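You operate a simulated robot arm through the tools that you are given. There is no shell and no other tool.

Carry out the task below with a simulated robot arm. There is one attempt and no reset: what you move stays moved.

JOB
Unhook the green housing, park the hoist and switch it off.
Fine: first the hook to the top, then the hoist to the PARK plate; leave the hook latch open; the loads stay where they stand.
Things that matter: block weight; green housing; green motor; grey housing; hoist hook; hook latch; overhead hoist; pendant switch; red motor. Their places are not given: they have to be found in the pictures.

The check looks at the end state, three seconds after you hand in, the way a careful person would. Anything else that was tipped, shoved, dropped, spilled or broken makes it a failure.

ROBOT AND FRAMES
A 6-joint arm with a two-finger gripper, fixed in place. Base frame: the origin is at the foot of the arm, x ahead of it, y to its left, z up. Readings come in m, rad, newtons and seconds.
Its first joint turns from -2.897 to 2.897 rad. Payload 2.45 kg.
Tool frame: the origin (TCP) lies between the finger pads and is the grasp point; the fingertips stand 0.02 m ahead of it; z points along the fingers, y is the line along which they close. The gripper opens to 0.14 m. The gripper's body begins 0.168 m behind the TCP.
Orientation is that of the tool frame in the base frame, as [roll, pitch, yaw] about the fixed x, y, z axes, in that order (R = Rz(yaw) Ry(pitch) Rx(roll)). With the fingers straight down and closing along the base's y, the tool's x points along the base's -x, its y along +y and its z along -z.

CONTROLS
- The arm moves only by the tool nudge_tool. Its argument "targets" is a list of rows, each a list of 7 numbers: the shift along the base's x, y, z in mm, then the turn, a rotation vector about the base's x, y, z in rad, then the finger opening in mm, from 0 to 140. In form: [[dx, dy, dz, rx, ry, rz, fingers], ...]. A call has 1 to 20 rows; each row shifts and turns the commanded pose from where the row before left it. A row lasts 0.2 s, in which the tool goes at most 0.05 m and 0.15 rad; a call with a longer step from one row to the next is refused whole, and so is a gripper value outside its range. A pose out of reach is approached as far as the arm can. The call stops where the force on the tool passes 90 N (or 10 N more than at its start, if that is more) or the arm is blocked; 0.2 s more then pass. The fingers move at their own pace (about 0.045 m/s each) and stop on an object; they squeeze with about 34 N. The grip force told is the motor's: it shows also when the fingers shut on nothing. Time passes only in rows, and 0.2 s behind the last, so rows that do not move let the fingers close. It gives the time, the measured TCP pose, the force on the tool (base axes), the opening and the grip force at its end, in the units of the frame above (readings bear some noise), with the torque about the TCP (base axes, N m) and any sound that the robot's microphone picked up.
- Cameras (640 x 400 px; columns grow to the right, rows downward): "scene" is fixed at [0.0497, 0.4991, 1.7552]; the picture's right is [-0.78, -0.62, 0.00], its down [-0.37, 0.46, -0.81] and it looks along [0.50, -0.63, -0.59] (base axes); focal length 336 px, centre (320, 200). "wrist" rides on the gripper at [0.078, 0.011, -0.209] in the tool frame; the picture's right is [-0.14, 0.99, 0.00], its down [-0.92, -0.13, -0.37] and it looks along [-0.37, -0.05, 0.93] (tool axes); focal length 280 px, centre (320, 200).
- get_image(camera): a new picture of that camera. No time passes.
- point_at(camera, pixels): there is no depth. For up to 12 entries [column, row, z] of the newest picture of that camera ("zoom" is the newest enlarged one), the place [x, y] in the base frame at which the ray of that pixel passes the height z, good to about 0.003 m. No time passes.
- zoom(camera, box): a new picture of the part [left, top, right, bottom] of that camera's present view, enlarged. No time passes.
- sign_off(): hands the job in; it is judged then, once.

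Leave the gripper open and the arm clear of the work at the hand-in unless told otherwise.

The tools are called after "Request:" as a command line: name --pt "numbers of a row" for each row, then --argument value for the rest, lists and objects as JSON in quotes. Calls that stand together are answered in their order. nudge_tool: Moves the arm, as the interface text tells. Its arguments: {"type":"object","properties":{"targets":{"type":"array","items":{"type":"array","items":{"type":"number"}}}},"required":["targets"]} The other tools are called the same way: get_image (camera) takes a picture; point_at (camera, pixels) gives the place at which the rays of pixels pass given heights; zoom (camera, box) takes an enlarged picture of a part of a camera's view; sign_off () hands the job in.

At the start:

```text
t: 0.0
ee_pos: [0.5415, -0.1667, 1.4181]
ee_rot: [-3.141, -0.001, -3.141]
wrist_force: [-0.4, 0.0, -0.3]
torque: [-0.01, -0.03, -0.01]
grip_width: 0.1402
grip_force: 0.0
```

scene: 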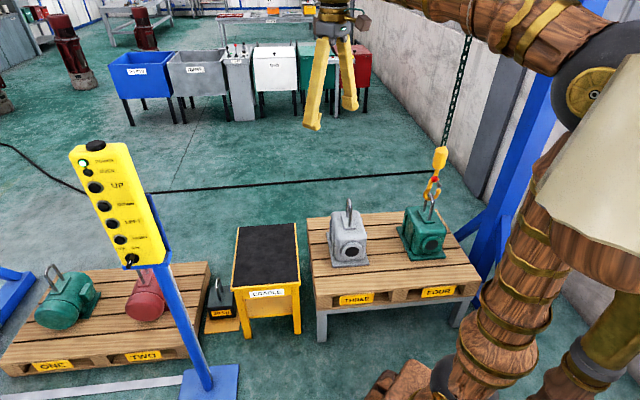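
wrist: 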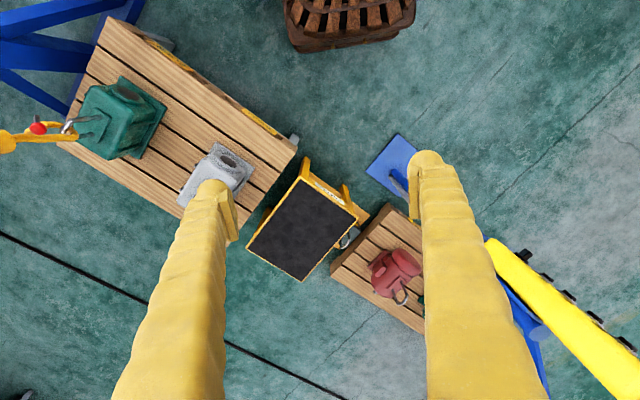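

I see the pendant switch box at scene (120,205), the hook on the green housing near (432,190). I'll zoom in on both before doing anything.

Request:
zoom --camera "scene" --box '[60, 130, 180, 275]'

Request:
zoom --camera "scene" --box '[390, 130, 490, 270]'

Request:
zoom --camera "wrist" --box '[0, 0, 320, 250]'

Request:
zoom --camera "scene" --box '[0, 220, 320, 400]'

```text
2.76 times, centred on (120, 202) of scene
```

zoom: 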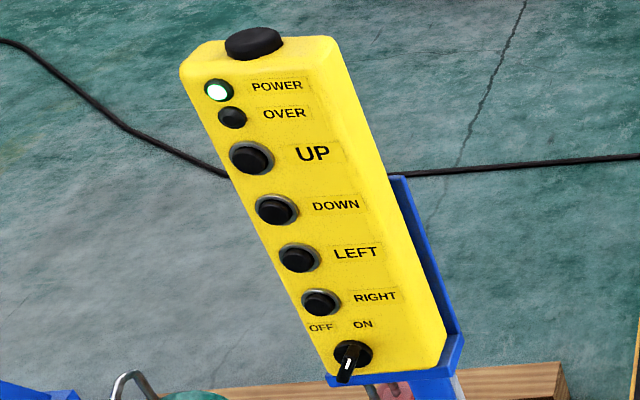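

```text
2.86 times, centred on (440, 200) of scene
```

zoom: 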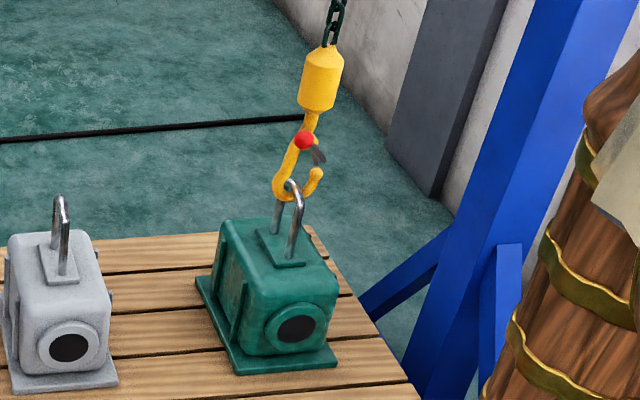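

```text
1.60 times, centred on (160, 125) of wrist
```

zoom: 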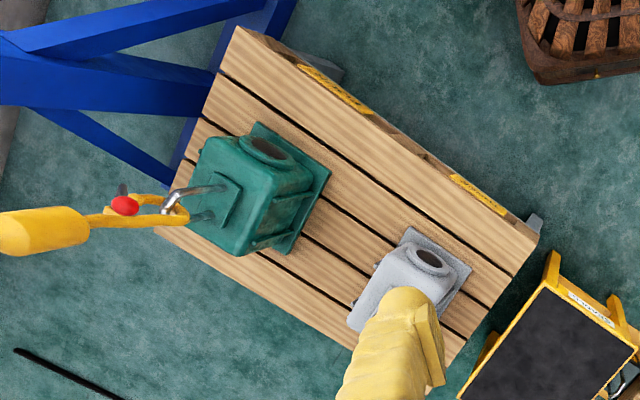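

```text
2.00 times, centred on (160, 310) of scene
```

zoom: 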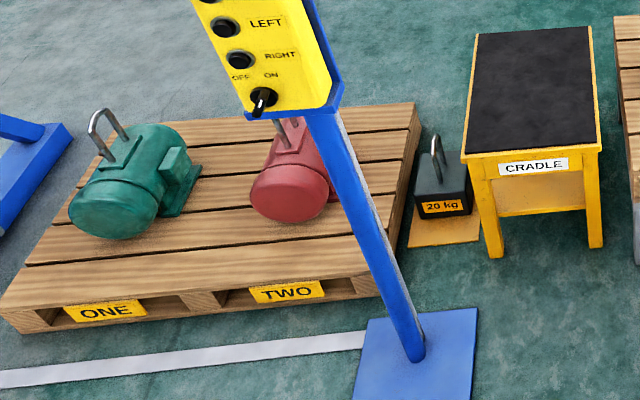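

Rough triangulation puts the hook's red ball near [0.456,-0.865,0.91] and the pendant's UP button near [0.93,0.30,1.28]; the pendant is almost vertical. I zoom on the pendant in the wrist view (550,300).

Request:
zoom --camera "wrist" --box '[440, 220, 640, 400]'

Request:
zoom --camera "wrist" --box '[0, 80, 120, 160]'

Request:
zoom --camera "scene" --box '[410, 0, 640, 150]'

Request:
zoom --camera "scene" --box '[410, 140, 460, 215]'

```text
2.22 times, centred on (540, 310) of wrist
```

zoom: 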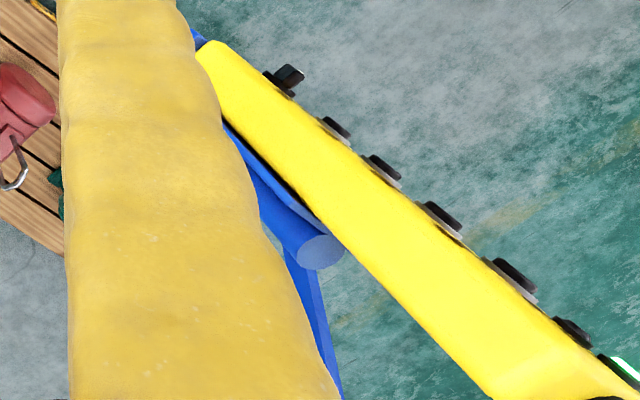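

```text
5.00 times, centred on (60, 120) of wrist
```

zoom: 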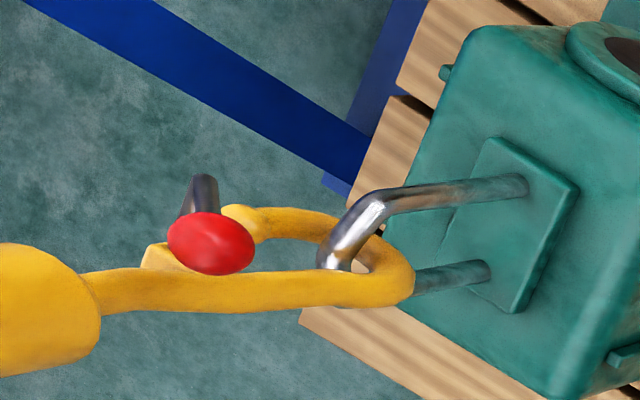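

```text
2.67 times, centred on (525, 75) of scene
```

zoom: 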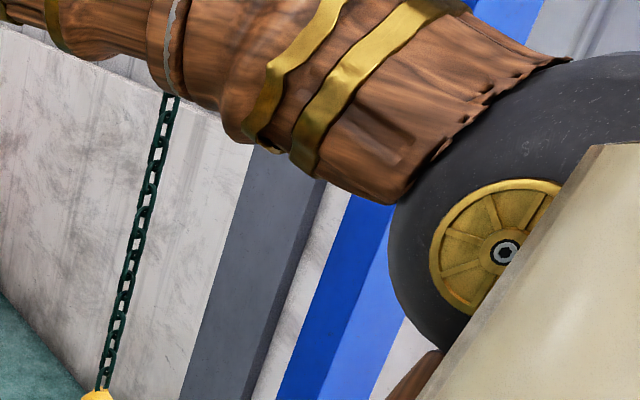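

```text
5.33 times, centred on (435, 178) of scene
```

zoom: 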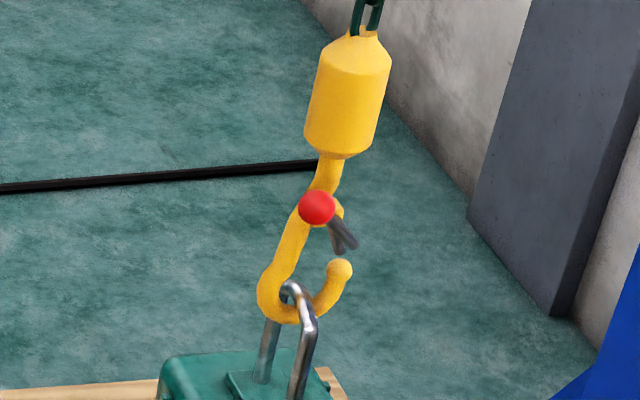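

The latch stub and red ball sit at the hook's neck, and I can't yet tell the latch state. I don't see the beam or the PARK plate, so I'll tilt the tool to face -y for a look at the hook side and the overhead structure.

Request:
nudge_tool --pt "0 0 0 -0.145 0 0 140" --pt "0 0 0 -0.145 0 0 140" --pt "0 0 0 -0.145 0 0 140" --pt "0 0 0 -0.145 0 0 140" --pt "0 0 0 -0.145 0 0 140" --pt "0 0 0 -0.145 0 0 140" --pt "0 0 0 -0.145 0 0 140" --pt "0 0 0 -0.145 0 0 140" --pt "0 0 0 -0.145 0 0 140" --pt "0 0 0 -0.145 0 0 140" --pt "0 0 0 -0.12 0 0 140"

Request:
get_image --camera "wrist"

Request:
get_image --camera "scene"

```text
t: 2.4
ee_pos: [0.5416, -0.1668, 1.418]
ee_rot: [-1.568, 0.001, -3.14]
wrist_force: [0.0, -0.2, 0.7]
torque: [-0.03, 0.01, -0.01]
grip_width: 0.1401
grip_force: 0.1
```

```text
taken
```

wrist: 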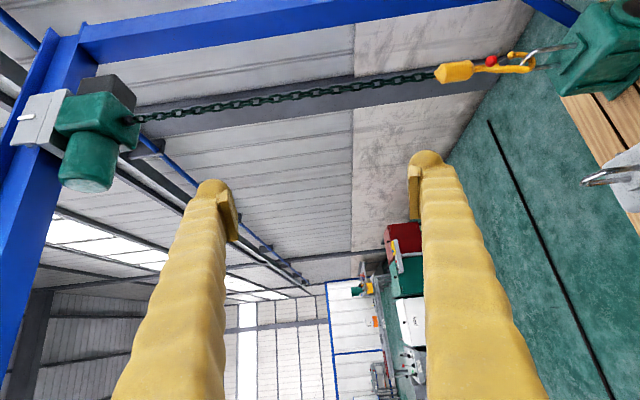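

```text
taken
```

scene: 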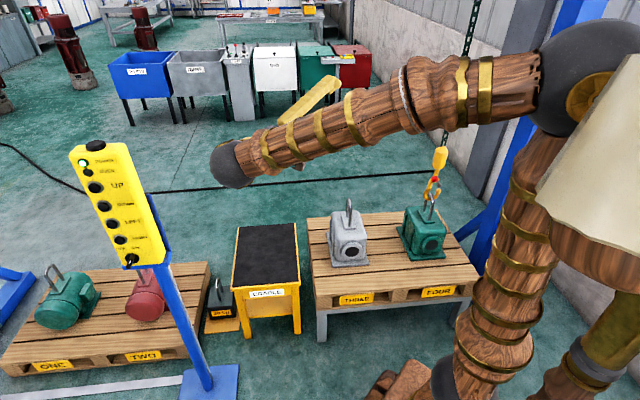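

I see the hoist body at wrist (90,130) on a blue beam and the chain running to the hook at (490,65). I zoom on both.

Request:
zoom --camera "wrist" --box '[0, 0, 240, 230]'

Request:
zoom --camera "wrist" --box '[420, 20, 600, 130]'

```text
1.74 times, centred on (120, 115) of wrist
```

zoom: 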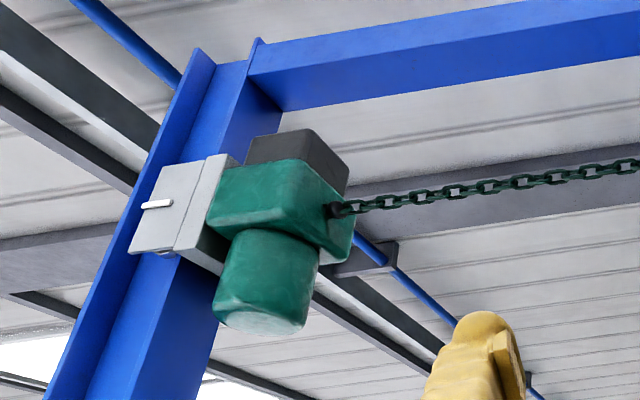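

```text
3.56 times, centred on (510, 75) of wrist
```

zoom: 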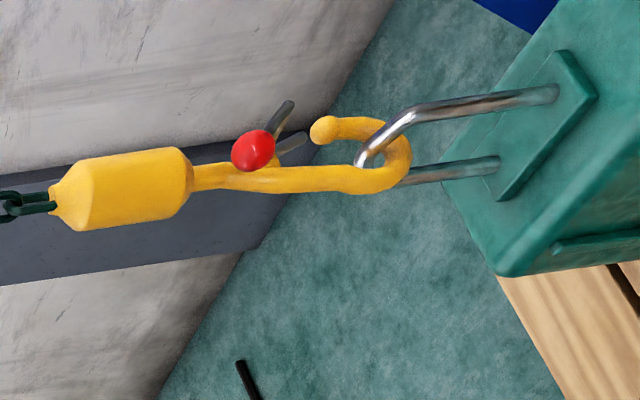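

The latch has a forked grey end and a red knob; I need a closer look later. First I want the rest of the beam, so I yaw the tool to face +x and move it a bit forward.

Request:
nudge_tool --pt "12 0 0 0 0 0.145 140" --pt "12 0 0 0 0 0.145 140" --pt "12 0 0 0 0 0.145 140" --pt "12 0 0 0 0 0.145 140" --pt "12 0 0 0 0 0.145 140" --pt "12 0 0 0 0 0.145 140" --pt "12 0 0 0 0 0.145 140" --pt "12 0 0 0 0 0.145 140" --pt "12 0 0 0 0 0.145 140" --pt "12 0 0 0 0 0.145 140" --pt "12 0 0 0 0 0.12 140"

Request:
get_image --camera "wrist"

Request:
get_image --camera "scene"

```text
t: 4.8
ee_pos: [0.6664, -0.1245, 1.4148]
ee_rot: [-1.595, -0.002, -1.821]
wrist_force: [0.1, -0.4, -0.2]
torque: [-0.01, -0.01, -0.02]
grip_width: 0.1401
grip_force: 0.1
out of reach, approached as far as the arm can: row 9, 10, 11
```

```text
taken
```

wrist: 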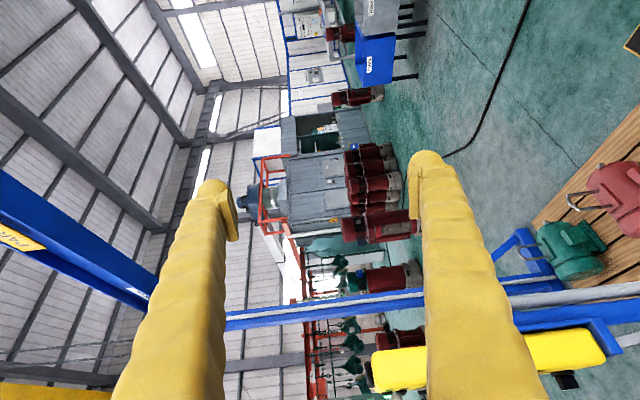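

```text
taken
```

scene: 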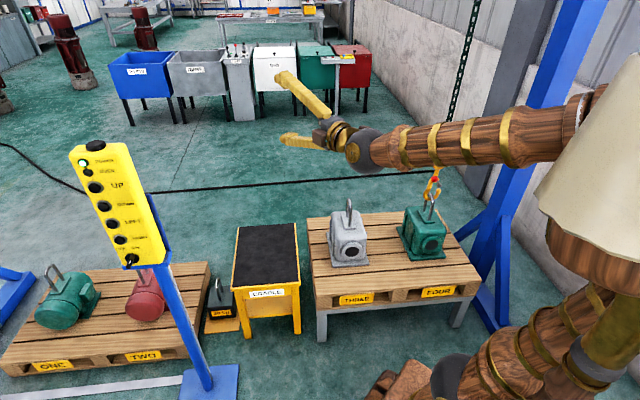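

A yellow plate is on the beam at wrist (20,240). I zoom there.

Request:
zoom --camera "wrist" --box '[0, 170, 180, 320]'

Request:
zoom --camera "scene" --box '[410, 140, 460, 215]'

```text
2.67 times, centred on (90, 245) of wrist
```

zoom: 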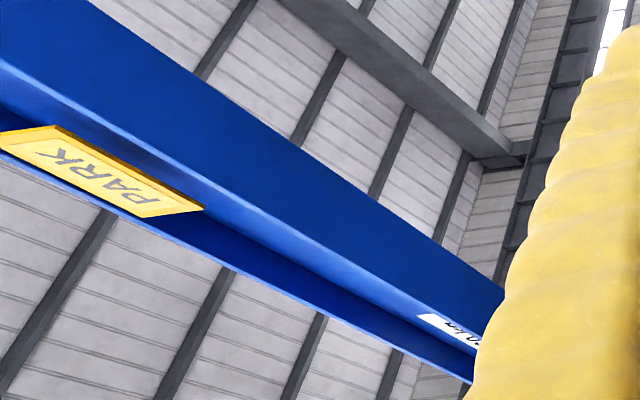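

```text
5.33 times, centred on (435, 178) of scene
```

zoom: 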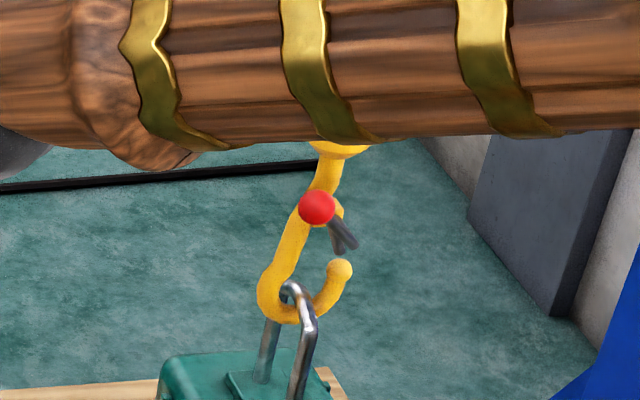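

The PARK plate is on the beam near roughly [1.09,-0.08,2.2]; the trolley is above the hook, so the beam runs from there along about (+0.63,+0.78). Next I yaw back to face -y and go closer to the hook for a look at the latch, staying well short of it.

Request:
nudge_tool --pt "-23 -18 -22 0 0 -0.145 140" --pt "-23 -18 -22 0 0 -0.145 140" --pt "-23 -18 -22 0 0 -0.145 140" --pt "-23 -18 -22 0 0 -0.145 140" --pt "-23 -18 -22 0 0 -0.145 140" --pt "-23 -18 -22 0 0 -0.145 140" --pt "-23 -18 -22 0 0 -0.145 140" --pt "-23 -18 -22 0 0 -0.145 140" --pt "-23 -18 -22 0 0 -0.145 140" --pt "-23 -18 -22 0 0 -0.145 140" --pt "-23 -18 -22 0 0 -0.12 140" --pt "-23 -18 -22 0 0 0 140" --pt "-23 -18 -22 0 0 0 140" --pt "-23 -18 -22 0 0 0 140"

Request:
get_image --camera "wrist"

Request:
get_image --camera "scene"

```text
t: 7.8
ee_pos: [0.363, -0.3808, 1.1283]
ee_rot: [-1.582, 0.002, 2.885]
wrist_force: [0.6, -0.1, 0.1]
torque: [-0.01, -0.04, 0.0]
grip_width: 0.1398
grip_force: 0.0
out of reach, approached as far as the arm can: row 14
```

```text
taken
```

wrist: 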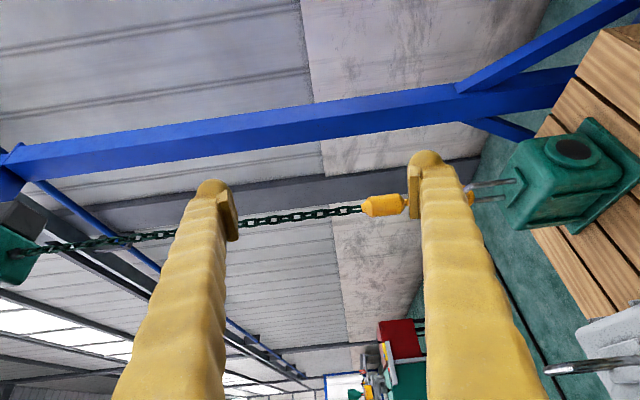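

```text
taken
```

scene: 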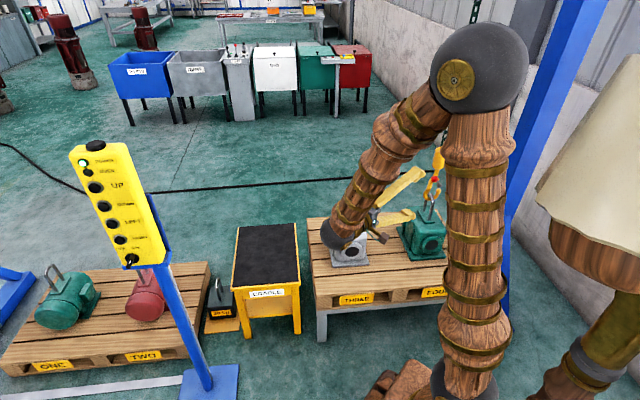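

The commanded pose follows the reached one. Hook is partly hidden behind a finger at (440,200). I turn the tool outward along the radius towards the hook and move in to TCP about [0.28,-0.72,0.95], still 0.2 m short of it.

Request:
nudge_tool --pt "-8.3 -34 -17.8 0 0 0.074 140" --pt "-8.3 -34 -17.8 0 0 0.074 140" --pt "-8.3 -34 -17.8 0 0 0.074 140" --pt "-8.3 -34 -17.8 0 0 0.074 140" --pt "-8.3 -34 -17.8 0 0 0.074 140" --pt "-8.3 -34 -17.8 0 0 0.074 140" --pt "-8.3 -34 -17.8 0 0 0.074 140" --pt "-8.3 -34 -17.8 0 0 0.074 140" --pt "-8.3 -34 -17.8 0 0 0.074 140" --pt "-8.3 -34 -17.8 0 0 0.074 140"

Request:
get_image --camera "wrist"

Request:
get_image --camera "scene"

```text
t: 10.0
ee_pos: [0.4293, -0.7065, 1.0093]
ee_rot: [-1.585, -0.002, -2.783]
wrist_force: [-1.1, 0.3, -0.5]
torque: [0.01, -0.01, -0.01]
grip_width: 0.1401
grip_force: 0.0
out of reach, approached as far as the arm can: row 1, 2, 3, 4, 5, 6, 9, 10
```

```text
taken
```

wrist: 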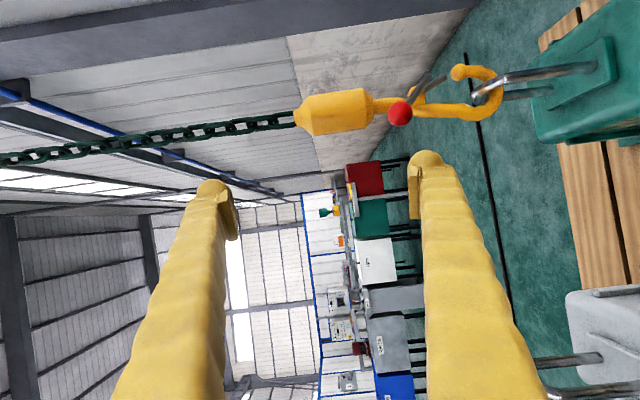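

```text
taken
```

scene: 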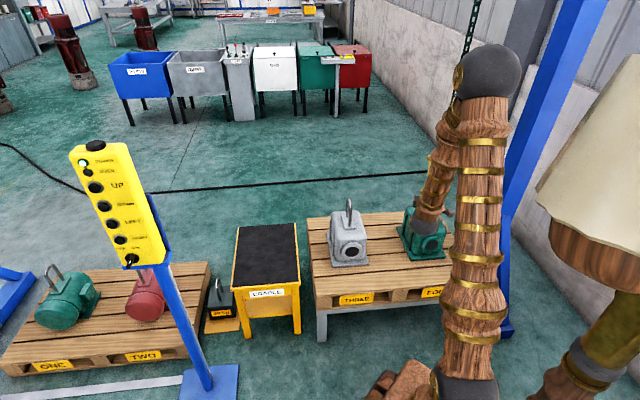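

The arm ended at [0.429,-0.707,1.009], some rows out of reach, clear of everything. Hook is now well visible at wrist (440,95); I zoom in.

Request:
zoom --camera "wrist" --box '[360, 40, 560, 160]'

Request:
zoom --camera "wrist" --box '[380, 55, 510, 135]'

Request:
zoom --camera "scene" --box '[380, 120, 520, 270]'

```text
3.20 times, centred on (460, 100) of wrist
```

zoom: 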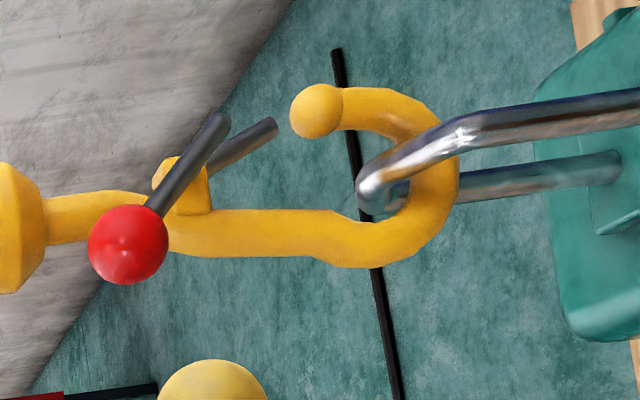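

```text
4.92 times, centred on (445, 95) of wrist
```

zoom: 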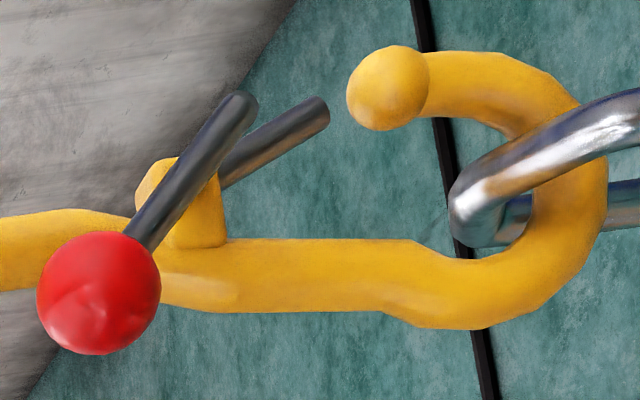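

```text
2.67 times, centred on (450, 195) of scene
```

zoom: 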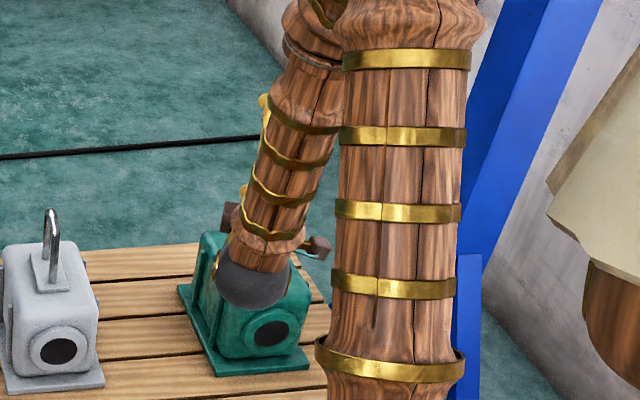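

Now it is clear: a latch rod pivots at the hook's neck, its tongue reaching almost to the hook tip (closed), with the red ball as the lever end on the other side of the pivot. I get precise rays for the ball (wrist 400,114; scene 434,179), pivot, tip, bowl, and for pendant parts in the scene picture.

Request:
point_at --camera "wrist" --pixels '[[399.9, 114.3, 0.95], [399.9, 114.3, 0.85], [417, 97, 0.9], [417, 97, 0.85], [459, 73, 0.87], [459, 73, 0.82], [494, 113, 0.84], [494, 113, 0.79], [335, 111, 0.97], [335, 111, 0.92]]'

Request:
point_at --camera "scene" --pixels '[[434.4, 179, 0.95], [434.4, 179, 0.85], [439, 190.5, 0.9], [439, 190.5, 0.8], [95.4, 186.4, 1.3], [95.4, 186.4, 1.2], [130.9, 258.2, 1.05], [130.9, 258.2, 0.95]]'

```text
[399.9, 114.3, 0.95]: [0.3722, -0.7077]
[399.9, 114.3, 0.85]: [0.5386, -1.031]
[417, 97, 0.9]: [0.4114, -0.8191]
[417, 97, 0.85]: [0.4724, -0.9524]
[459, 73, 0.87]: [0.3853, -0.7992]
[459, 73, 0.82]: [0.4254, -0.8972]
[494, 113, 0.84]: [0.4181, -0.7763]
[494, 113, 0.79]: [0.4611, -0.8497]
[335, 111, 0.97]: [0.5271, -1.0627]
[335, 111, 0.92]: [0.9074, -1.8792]
```

```text
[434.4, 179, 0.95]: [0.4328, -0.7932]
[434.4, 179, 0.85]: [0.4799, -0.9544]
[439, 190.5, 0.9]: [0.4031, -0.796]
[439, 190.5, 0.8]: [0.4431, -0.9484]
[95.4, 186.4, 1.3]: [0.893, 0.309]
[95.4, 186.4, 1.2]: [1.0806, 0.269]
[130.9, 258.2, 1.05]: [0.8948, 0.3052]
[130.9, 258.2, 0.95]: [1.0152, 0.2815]
```

Triangulated: ball ≈ [0.457,-0.877,0.898]; the hook plane lies along about (0.6,0.8), tip towards (-0.6,-0.8), and the bail bar sits in the throat with the tongue blocking it. The current roll is near a wrist limit, so I first back off upward and swing the tool back to pointing down, then yaw it so the camera is on the inner side.

Request:
nudge_tool --pt "-6.3 7.8 12.8 0.1324 0.0496 0 140" --pt "-6.3 7.8 12.8 0.1324 0.0496 0 140" --pt "-6.3 7.8 12.8 0.1324 0.0496 0 140" --pt "-6.3 7.8 12.8 0.1324 0.0496 0 140" --pt "-6.3 7.8 12.8 0.1324 0.0496 0 140" --pt "-6.3 7.8 12.8 0.1324 0.0496 0 140" --pt "-6.3 7.8 12.8 0.1324 0.0496 0 140" --pt "-6.3 7.8 12.8 0.1324 0.0496 0 140" --pt "-6.3 7.8 12.8 0.1324 0.0496 0 140" --pt "-6.3 7.8 12.8 0.1324 0.0496 0 140" --pt "-6.3 7.8 12.8 0.1324 0.0496 0 140"

Request:
nudge_tool --pt "0 0 0 0 0 -0.1445 140" --pt "0 0 0 0 0 -0.1445 140" --pt "0 0 0 0 0 -0.1445 140" --pt "0 0 0 0 0 -0.1445 140" --pt "0 0 0 0 0 -0.1445 140" --pt "0 0 0 0 0 -0.1445 140" --pt "0 0 0 0 0 -0.1445 140" --pt "0 0 0 0 0 -0.1445 140" --pt "0 0 0 0 0 -0.1445 140" --pt "0 0 0 0 0 -0.1445 140"

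Request:
get_image --camera "wrist"

Request:
get_image --camera "scene"

```text
t: 12.4
ee_pos: [0.3582, -0.6272, 1.1494]
ee_rot: [-3.084, -0.02, -2.782]
wrist_force: [0.0, 0.2, -0.2]
torque: [-0.06, -0.02, 0.04]
grip_width: 0.1398
grip_force: 0.0
out of reach, approached as far as the arm can: row 6
```

```text
t: 14.6
ee_pos: [0.3577, -0.6268, 1.1474]
ee_rot: [-3.085, -0.019, 2.051]
wrist_force: [0.3, -0.8, 0.7]
torque: [0.0, -0.02, 0.01]
grip_width: 0.14
grip_force: 0.0
```

```text
taken
```

wrist: 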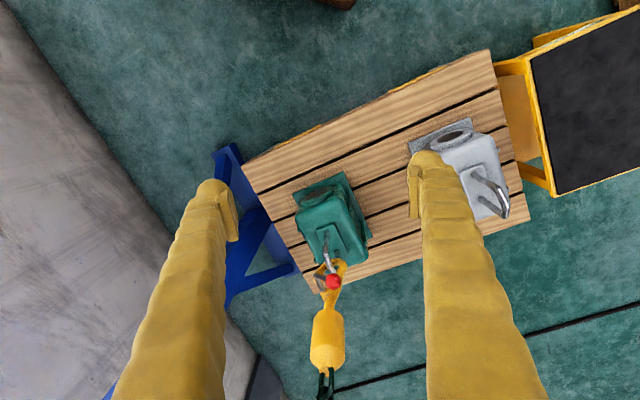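

```text
taken
```

scene: 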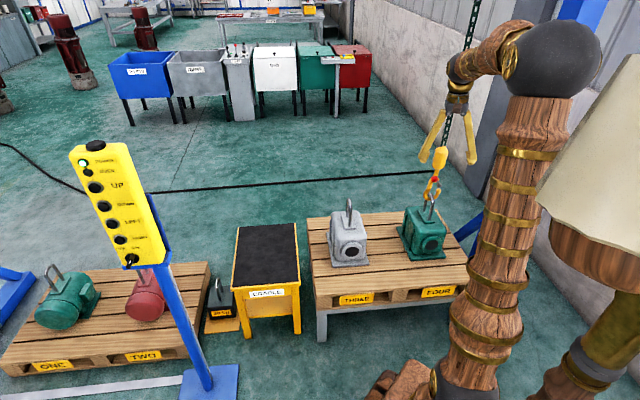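

The hook is now between the fingers at wrist (332,285). I zoom in.

Request:
zoom --camera "wrist" --box '[270, 220, 390, 300]'

Request:
zoom --camera "wrist" --box '[300, 230, 360, 300]'

```text
5.00 times, centred on (330, 260) of wrist
```

zoom: 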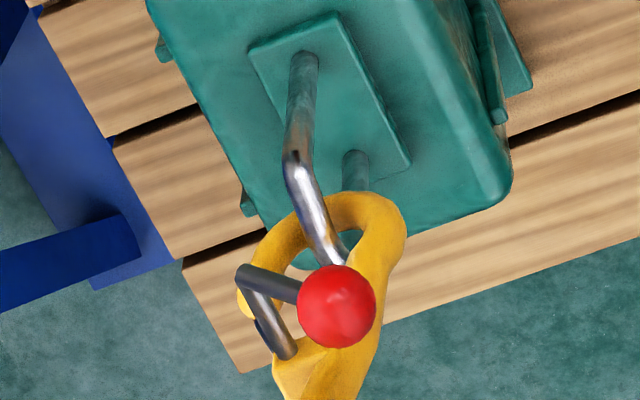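

```text
5.71 times, centred on (330, 265) of wrist
```

zoom: 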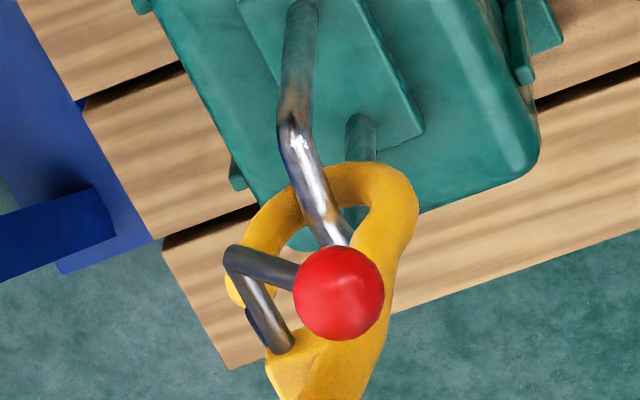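

The latch looks like a bent rod with the ball as handle. I need a closer view: pitch the tool up 45° towards the hook and come to about 0.15 m from the ball, fingers open.

Request:
nudge_tool --pt "8.3 -26 -23.8 -0.116 -0.061 0 140" --pt "8.3 -26 -23.8 -0.116 -0.061 0 140" --pt "8.3 -26 -23.8 -0.116 -0.061 0 140" --pt "8.3 -26 -23.8 -0.116 -0.061 0 140" --pt "8.3 -26 -23.8 -0.116 -0.061 0 140" --pt "8.3 -26 -23.8 -0.116 -0.061 0 140"

Request:
get_image --camera "wrist"

Request:
zoom --camera "wrist" --box '[240, 120, 420, 250]'

Request:
get_image --camera "scene"

```text
t: 16.0
ee_pos: [0.4026, -0.7784, 1.011]
ee_rot: [-3.087, 0.736, 2.041]
wrist_force: [-0.7, -0.2, -0.4]
torque: [0.04, 0.0, 0.02]
grip_width: 0.1399
grip_force: 0.1
out of reach, approached as far as the arm can: row 6
```

```text
taken
```

wrist: 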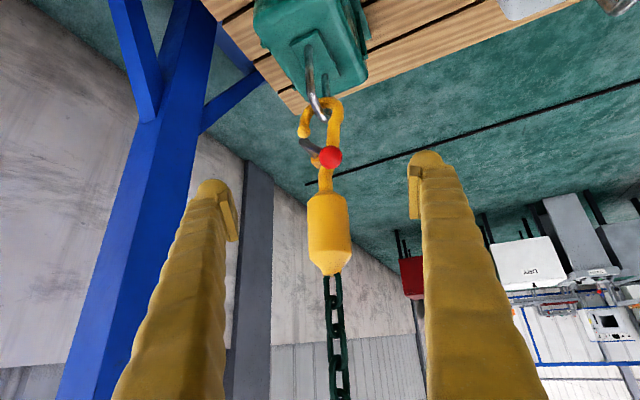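

```text
3.08 times, centred on (330, 185) of wrist
```

zoom: 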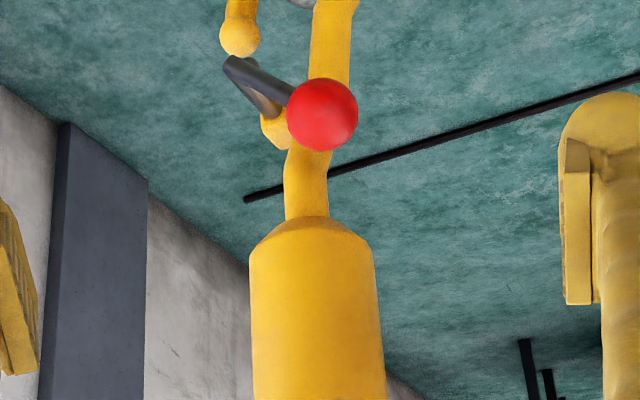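

```text
taken
```

scene: 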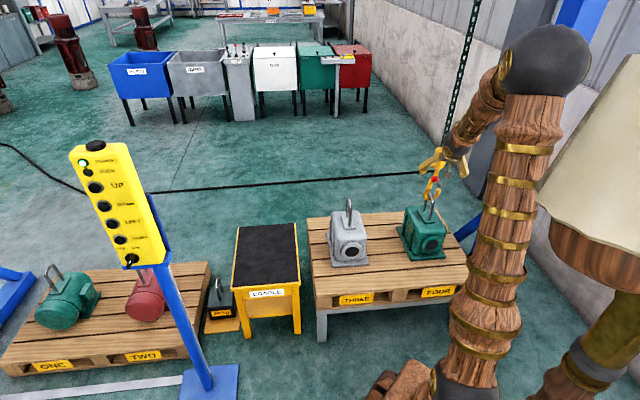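

Reach limit hit slightly at row 6, still fine: the ball is at wrist (330,157). I zoom tightly on the latch.

Request:
zoom --camera "wrist" --box '[290, 110, 360, 180]'

Request:
zoom --camera "scene" --box '[400, 140, 470, 220]'

```text
5.71 times, centred on (325, 145) of wrist
```

zoom: 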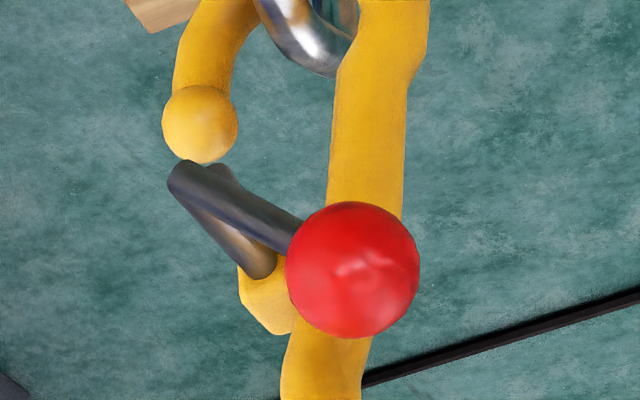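

```text
5.00 times, centred on (435, 180) of scene
```

zoom: 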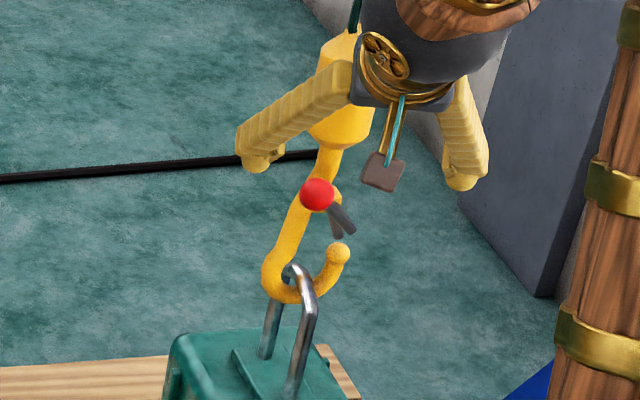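

I take rays in this view for the ball (331,157), rod ends (301,140 / 308,140), boss (315,162), tip (304,132) and bail bar (321,115) to reconstruct the latch in 3D.

Request:
point_at --camera "wrist" --pixels '[[330.6, 157.3, 0.95], [330.6, 157.3, 0.85], [301.4, 140.1, 0.95], [301.4, 140.1, 0.85], [307.5, 139.8, 0.95], [307.5, 139.8, 0.85], [315.4, 162.5, 0.95], [315.4, 162.5, 0.85], [304, 131.9, 0.95], [304, 131.9, 0.85], [321.5, 115.2, 0.95], [321.5, 115.2, 0.85]]'

```text
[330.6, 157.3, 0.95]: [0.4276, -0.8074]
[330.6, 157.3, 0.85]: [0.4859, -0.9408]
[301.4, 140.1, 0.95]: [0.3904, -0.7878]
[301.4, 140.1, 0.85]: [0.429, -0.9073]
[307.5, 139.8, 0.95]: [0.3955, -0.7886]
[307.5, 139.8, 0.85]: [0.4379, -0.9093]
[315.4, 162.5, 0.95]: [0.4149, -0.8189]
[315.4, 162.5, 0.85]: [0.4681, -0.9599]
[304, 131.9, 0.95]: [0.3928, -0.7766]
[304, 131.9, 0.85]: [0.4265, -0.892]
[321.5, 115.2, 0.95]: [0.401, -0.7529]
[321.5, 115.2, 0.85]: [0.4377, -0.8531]
```

Reconstruction: the latch is a crank. Its pivot pin runs from the hook's boss out towards the robot to an elbow at ≈[0.427,-0.904,0.854]; the red ball at ≈[0.458,-0.877,0.898] is the crank handle (radius ~60 mm), and the tongue closes against the tip at ≈[0.45,-0.966,0.79]. I close the fingers and pre-position on the +h side of the ball, about 60 mm short.

Request:
nudge_tool --pt "0 0 0 0 0 0 0" --pt "0 0 0 0 0 0 0" --pt "0 0 0 0 0 0 0" --pt "0 0 0 0 0 0 0" --pt "0 0 0 0 0 0 0" --pt "25 -12 -20 0 0 0 0" --pt "25 -12 -21 0 0 0 0" --pt "25 -12 -21 0 0 0 0" --pt "0 0 0 0 0 0 0"

Request:
get_image --camera "wrist"

Request:
zoom --camera "scene" --box '[390, 130, 490, 230]'

```text
t: 18.0
ee_pos: [0.4781, -0.8143, 0.9482]
ee_rot: [-3.086, 0.768, 2.052]
wrist_force: [0.2, -0.2, 0.2]
torque: [0.02, -0.01, -0.02]
grip_width: 0.0
grip_force: 29.1
```

```text
taken
```

wrist: 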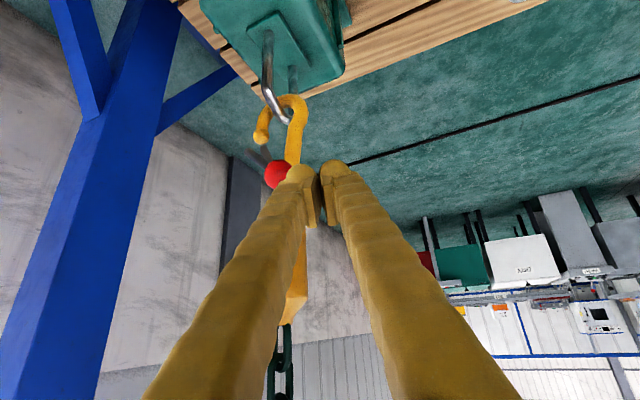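

```text
4.00 times, centred on (440, 180) of scene
```

zoom: 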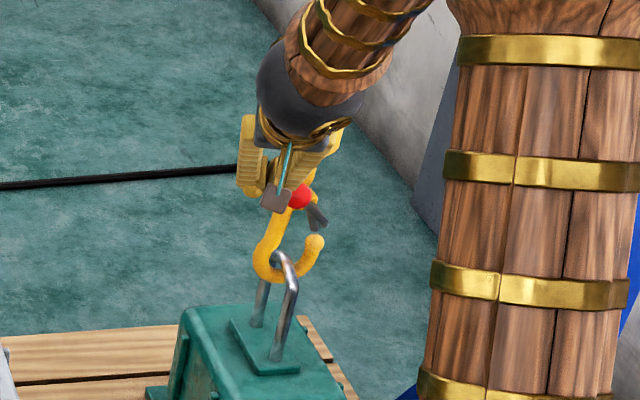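

The ball is at wrist (276,175), just left of the closed fingertips and ahead. I advance 60 mm along the tool axis in small steps, alongside the ball.

Request:
nudge_tool --pt "5 -12.4 -14.8 0 0 0 0" --pt "5 -12.4 -14.8 0 0 0 0" --pt "5 -12.4 -14.8 0 0 0 0"

Request:
get_image --camera "wrist"

Request:
zoom --camera "scene" --box '[390, 130, 490, 230]'

```text
t: 18.8
ee_pos: [0.4917, -0.8526, 0.9044]
ee_rot: [-3.086, 0.767, 2.05]
wrist_force: [-0.1, -0.2, 0.1]
torque: [-0.02, -0.01, 0.02]
grip_width: 0.0
grip_force: 29.8
```

```text
taken
```

wrist: 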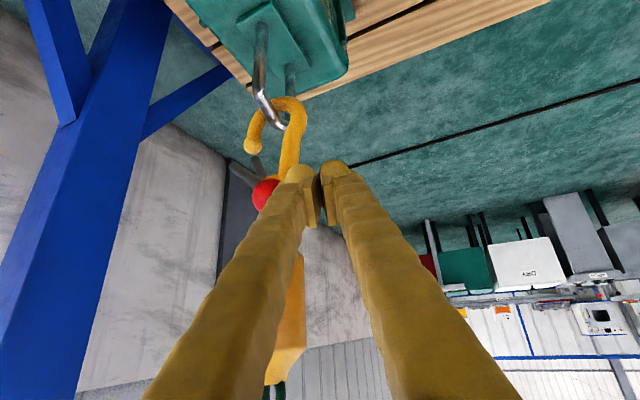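

```text
4.00 times, centred on (440, 180) of scene
```

zoom: 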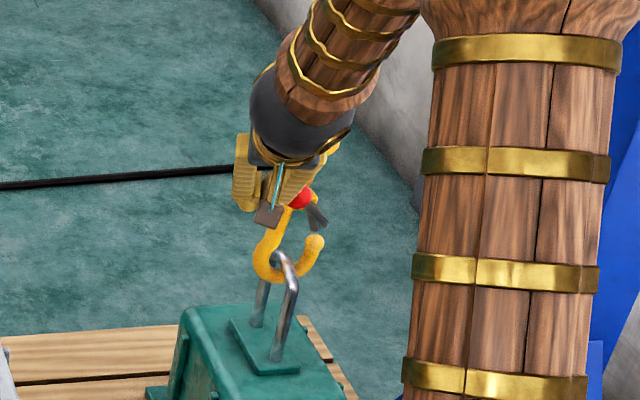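

Fingertips are beside the ball (262,195). I push gently along -h (tool -y) in 6 mm steps, 24 mm in all, and watch force and picture.

Request:
nudge_tool --pt "-5.4 -2.5 0 0 0 0 0" --pt "-5.4 -2.5 0 0 0 0 0" --pt "-5.4 -2.5 0 0 0 0 0" --pt "-5.4 -2.5 0 0 0 0 0"

Request:
get_image --camera "wrist"

Request:
zoom --camera "wrist" --box '[220, 90, 360, 220]'

Request:
zoom --camera "scene" --box '[390, 130, 490, 230]'

```text
t: 19.8
ee_pos: [0.4734, -0.8619, 0.9036]
ee_rot: [-3.085, 0.766, 2.051]
wrist_force: [37.9, 5.0, 3.9]
torque: [0.01, -0.19, 0.62]
grip_width: 0.0
grip_force: 29.4
```

```text
taken
```

wrist: 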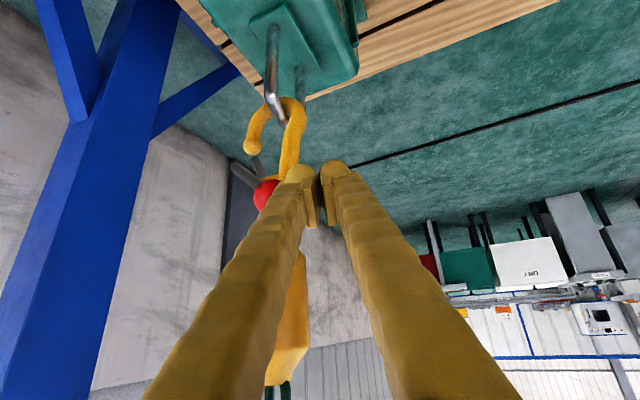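

```text
3.08 times, centred on (290, 155) of wrist
```

zoom: 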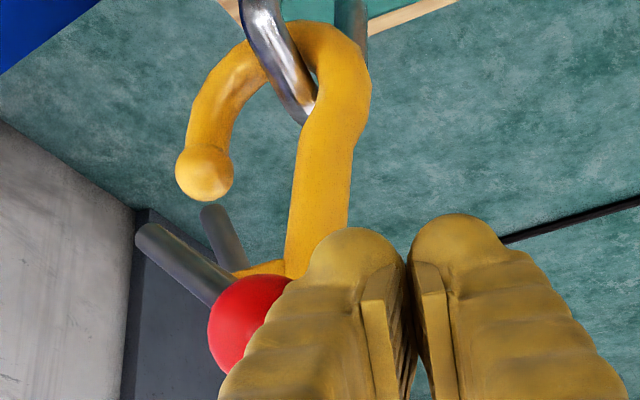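

```text
4.00 times, centred on (440, 180) of scene
```

zoom: 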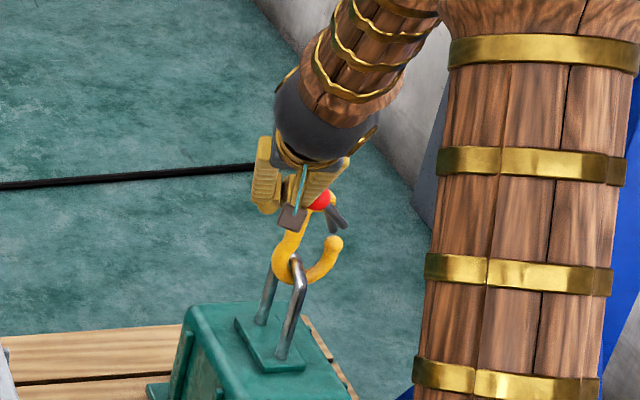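

The hook swung with the ball (38 N) rather than the latch turning: wrong direction, latch is against its stop. I back off right away and check that the housing hasn't moved.

Request:
nudge_tool --pt "5.4 2.5 0 0 0 0 0" --pt "5.4 2.5 0 0 0 0 0" --pt "5.4 2.5 0 0 0 0 0" --pt "5.4 2.5 0 0 0 0 0" --pt "0 0 0 0 0 0 0" --pt "0 0 0 0 0 0 0"

Request:
zoom --camera "scene" --box '[390, 130, 490, 270]'

Request:
zoom --camera "wrist" --box '[160, 0, 400, 230]'

Request:
get_image --camera "wrist"

```text
t: 21.2
ee_pos: [0.4938, -0.8515, 0.9045]
ee_rot: [-3.086, 0.768, 2.052]
wrist_force: [-0.5, -0.4, 0.0]
torque: [0.0, 0.05, 0.02]
grip_width: 0.0
grip_force: 28.9
```

```text
2.86 times, centred on (440, 200) of scene
```

zoom: 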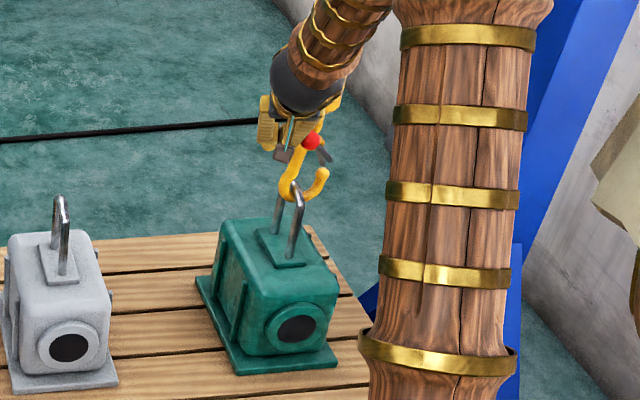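

```text
1.74 times, centred on (280, 115) of wrist
```

zoom: 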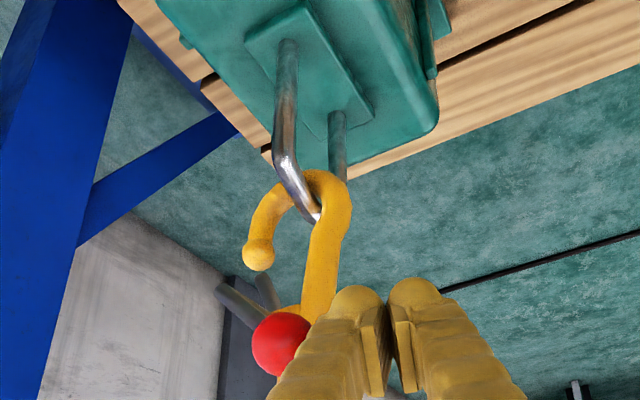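

```text
taken
```

wrist: 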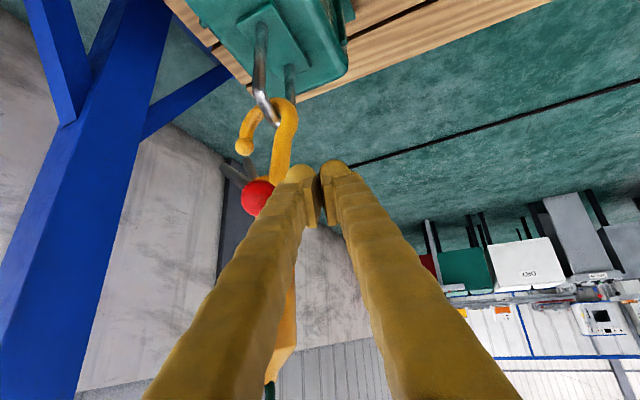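

Housing is where it was (base corners at same pixels); the hook settled slightly shifted. The latch's stop is inward, so it must open the other way (ball over +h and down). I retreat above the ball and turn the tool steeper to be able to press down on the ball.

Request:
nudge_tool --pt "-10 25 30 0 0 0 0" --pt "-10 25 30 0 0 0 0" --pt "-10 5 20 0.111 0.058 0 0" --pt "-5 -5 10 0.111 0.058 0 0" --pt "-5 -5 0 0.111 0.058 0 0" --pt "-5 -5 0 0.111 0.058 0 0" --pt "0 0 0 0 0 0 0"

Request:
get_image --camera "wrist"

Request:
zoom --camera "scene" --box '[390, 130, 490, 230]'

```text
t: 22.8
ee_pos: [0.443, -0.8243, 0.9794]
ee_rot: [-3.034, 0.43, 2.05]
wrist_force: [-0.2, 0.1, -0.3]
torque: [-0.04, 0.02, 0.02]
grip_width: 0.0003
grip_force: 29.2
out of reach, approached as far as the arm can: row 3, 4
```

```text
taken
```

wrist: 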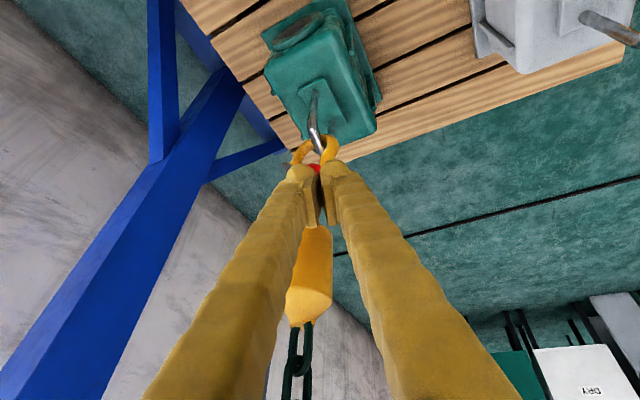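

```text
4.00 times, centred on (440, 180) of scene
```

zoom: 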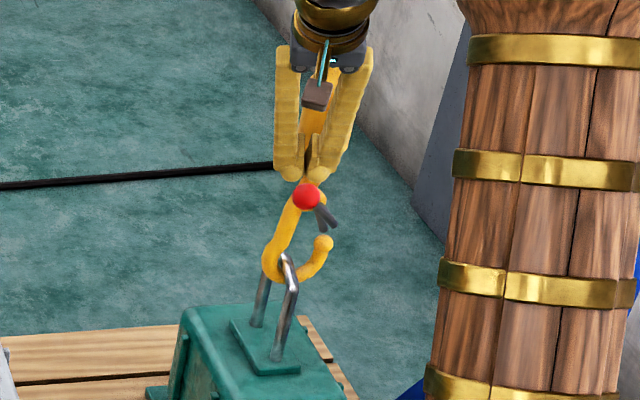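

Ball now at about [0.451,-0.882,0.898]. I bring the fingertips just over it (about 10 mm short of touching).

Request:
nudge_tool --pt "3 -18 -18 0 0 0 0" --pt "3 -18 -17 0 0 0 0" --pt "0 0 0 0 0 0 0"

Request:
get_image --camera "wrist"

Request:
zoom --camera "scene" --box '[390, 130, 490, 230]'

Request:
zoom --camera "wrist" --box '[260, 110, 370, 210]'

```text
t: 23.6
ee_pos: [0.4497, -0.8606, 0.9447]
ee_rot: [-3.033, 0.433, 2.052]
wrist_force: [0.7, 0.0, 0.7]
torque: [0.01, -0.01, 0.0]
grip_width: 0.0
grip_force: 29.7
```

```text
taken
```

wrist: 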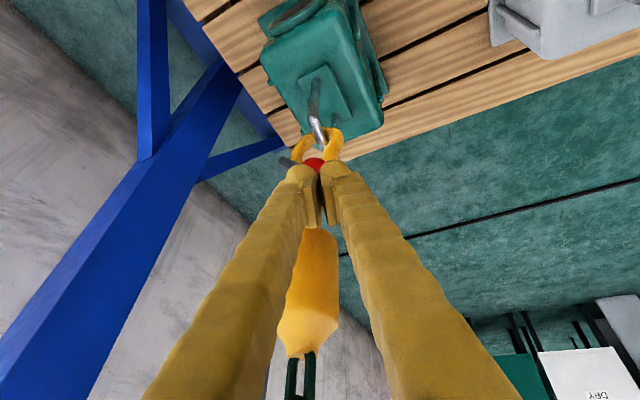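

```text
4.00 times, centred on (440, 180) of scene
```

zoom: 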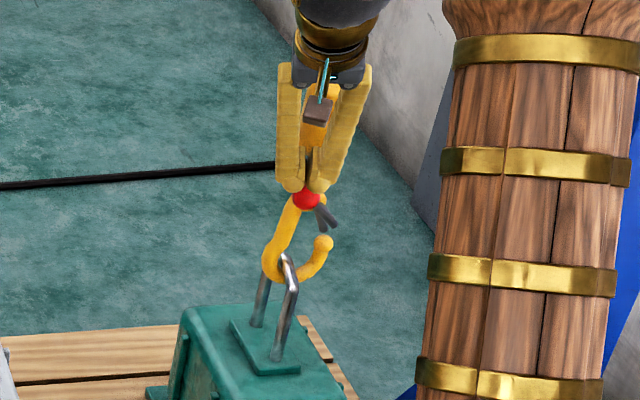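

```text
4.00 times, centred on (315, 160) of wrist
```

zoom: 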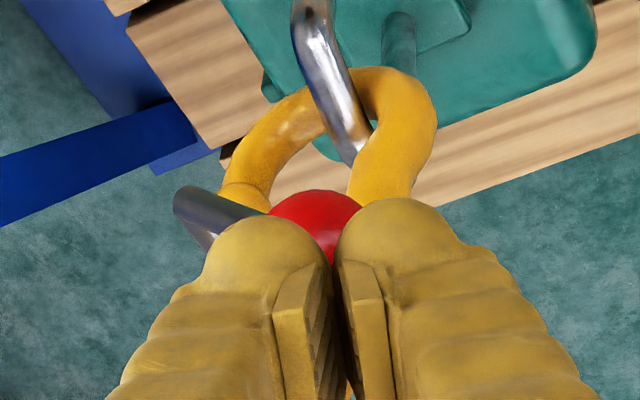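

Ball is right under the fingertips (wrist 314,165). I press: first down to contact, then along the crank's arc (+h and down) by about 20°.

Request:
nudge_tool --pt "0 -4 -9 0 0 0 0" --pt "3 1.8 -6 0 0 0 0" --pt "5 3 -8 0 0 0 0" --pt "4.7 2.9 -8.9 0 0 0 0"

Request:
get_image --camera "wrist"

Request:
zoom --camera "scene" --box '[390, 130, 490, 230]'

Request:
zoom --camera "wrist" --box '[260, 110, 370, 210]'

```text
t: 24.6
ee_pos: [0.4626, -0.8559, 0.9124]
ee_rot: [-3.033, 0.43, 2.053]
wrist_force: [-0.2, 1.2, 0.7]
torque: [-0.02, 0.02, -0.03]
grip_width: 0.0
grip_force: 29.1
```

```text
taken
```

wrist: 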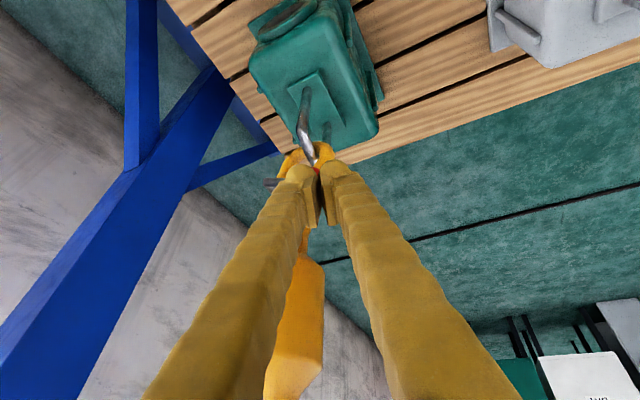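

```text
4.00 times, centred on (440, 180) of scene
```

zoom: 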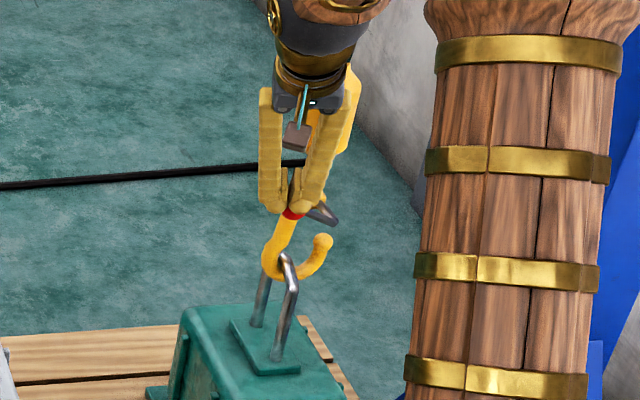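

```text
4.00 times, centred on (315, 160) of wrist
```

zoom: 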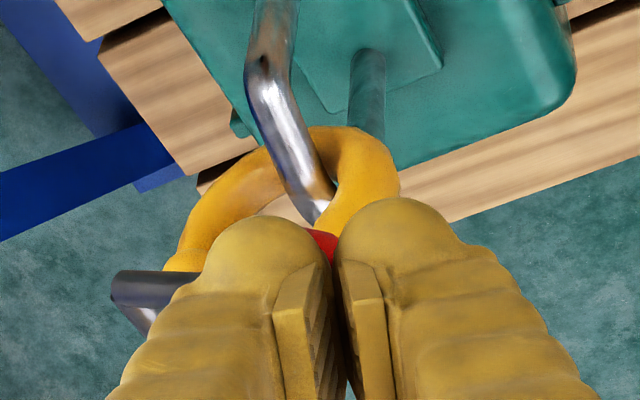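

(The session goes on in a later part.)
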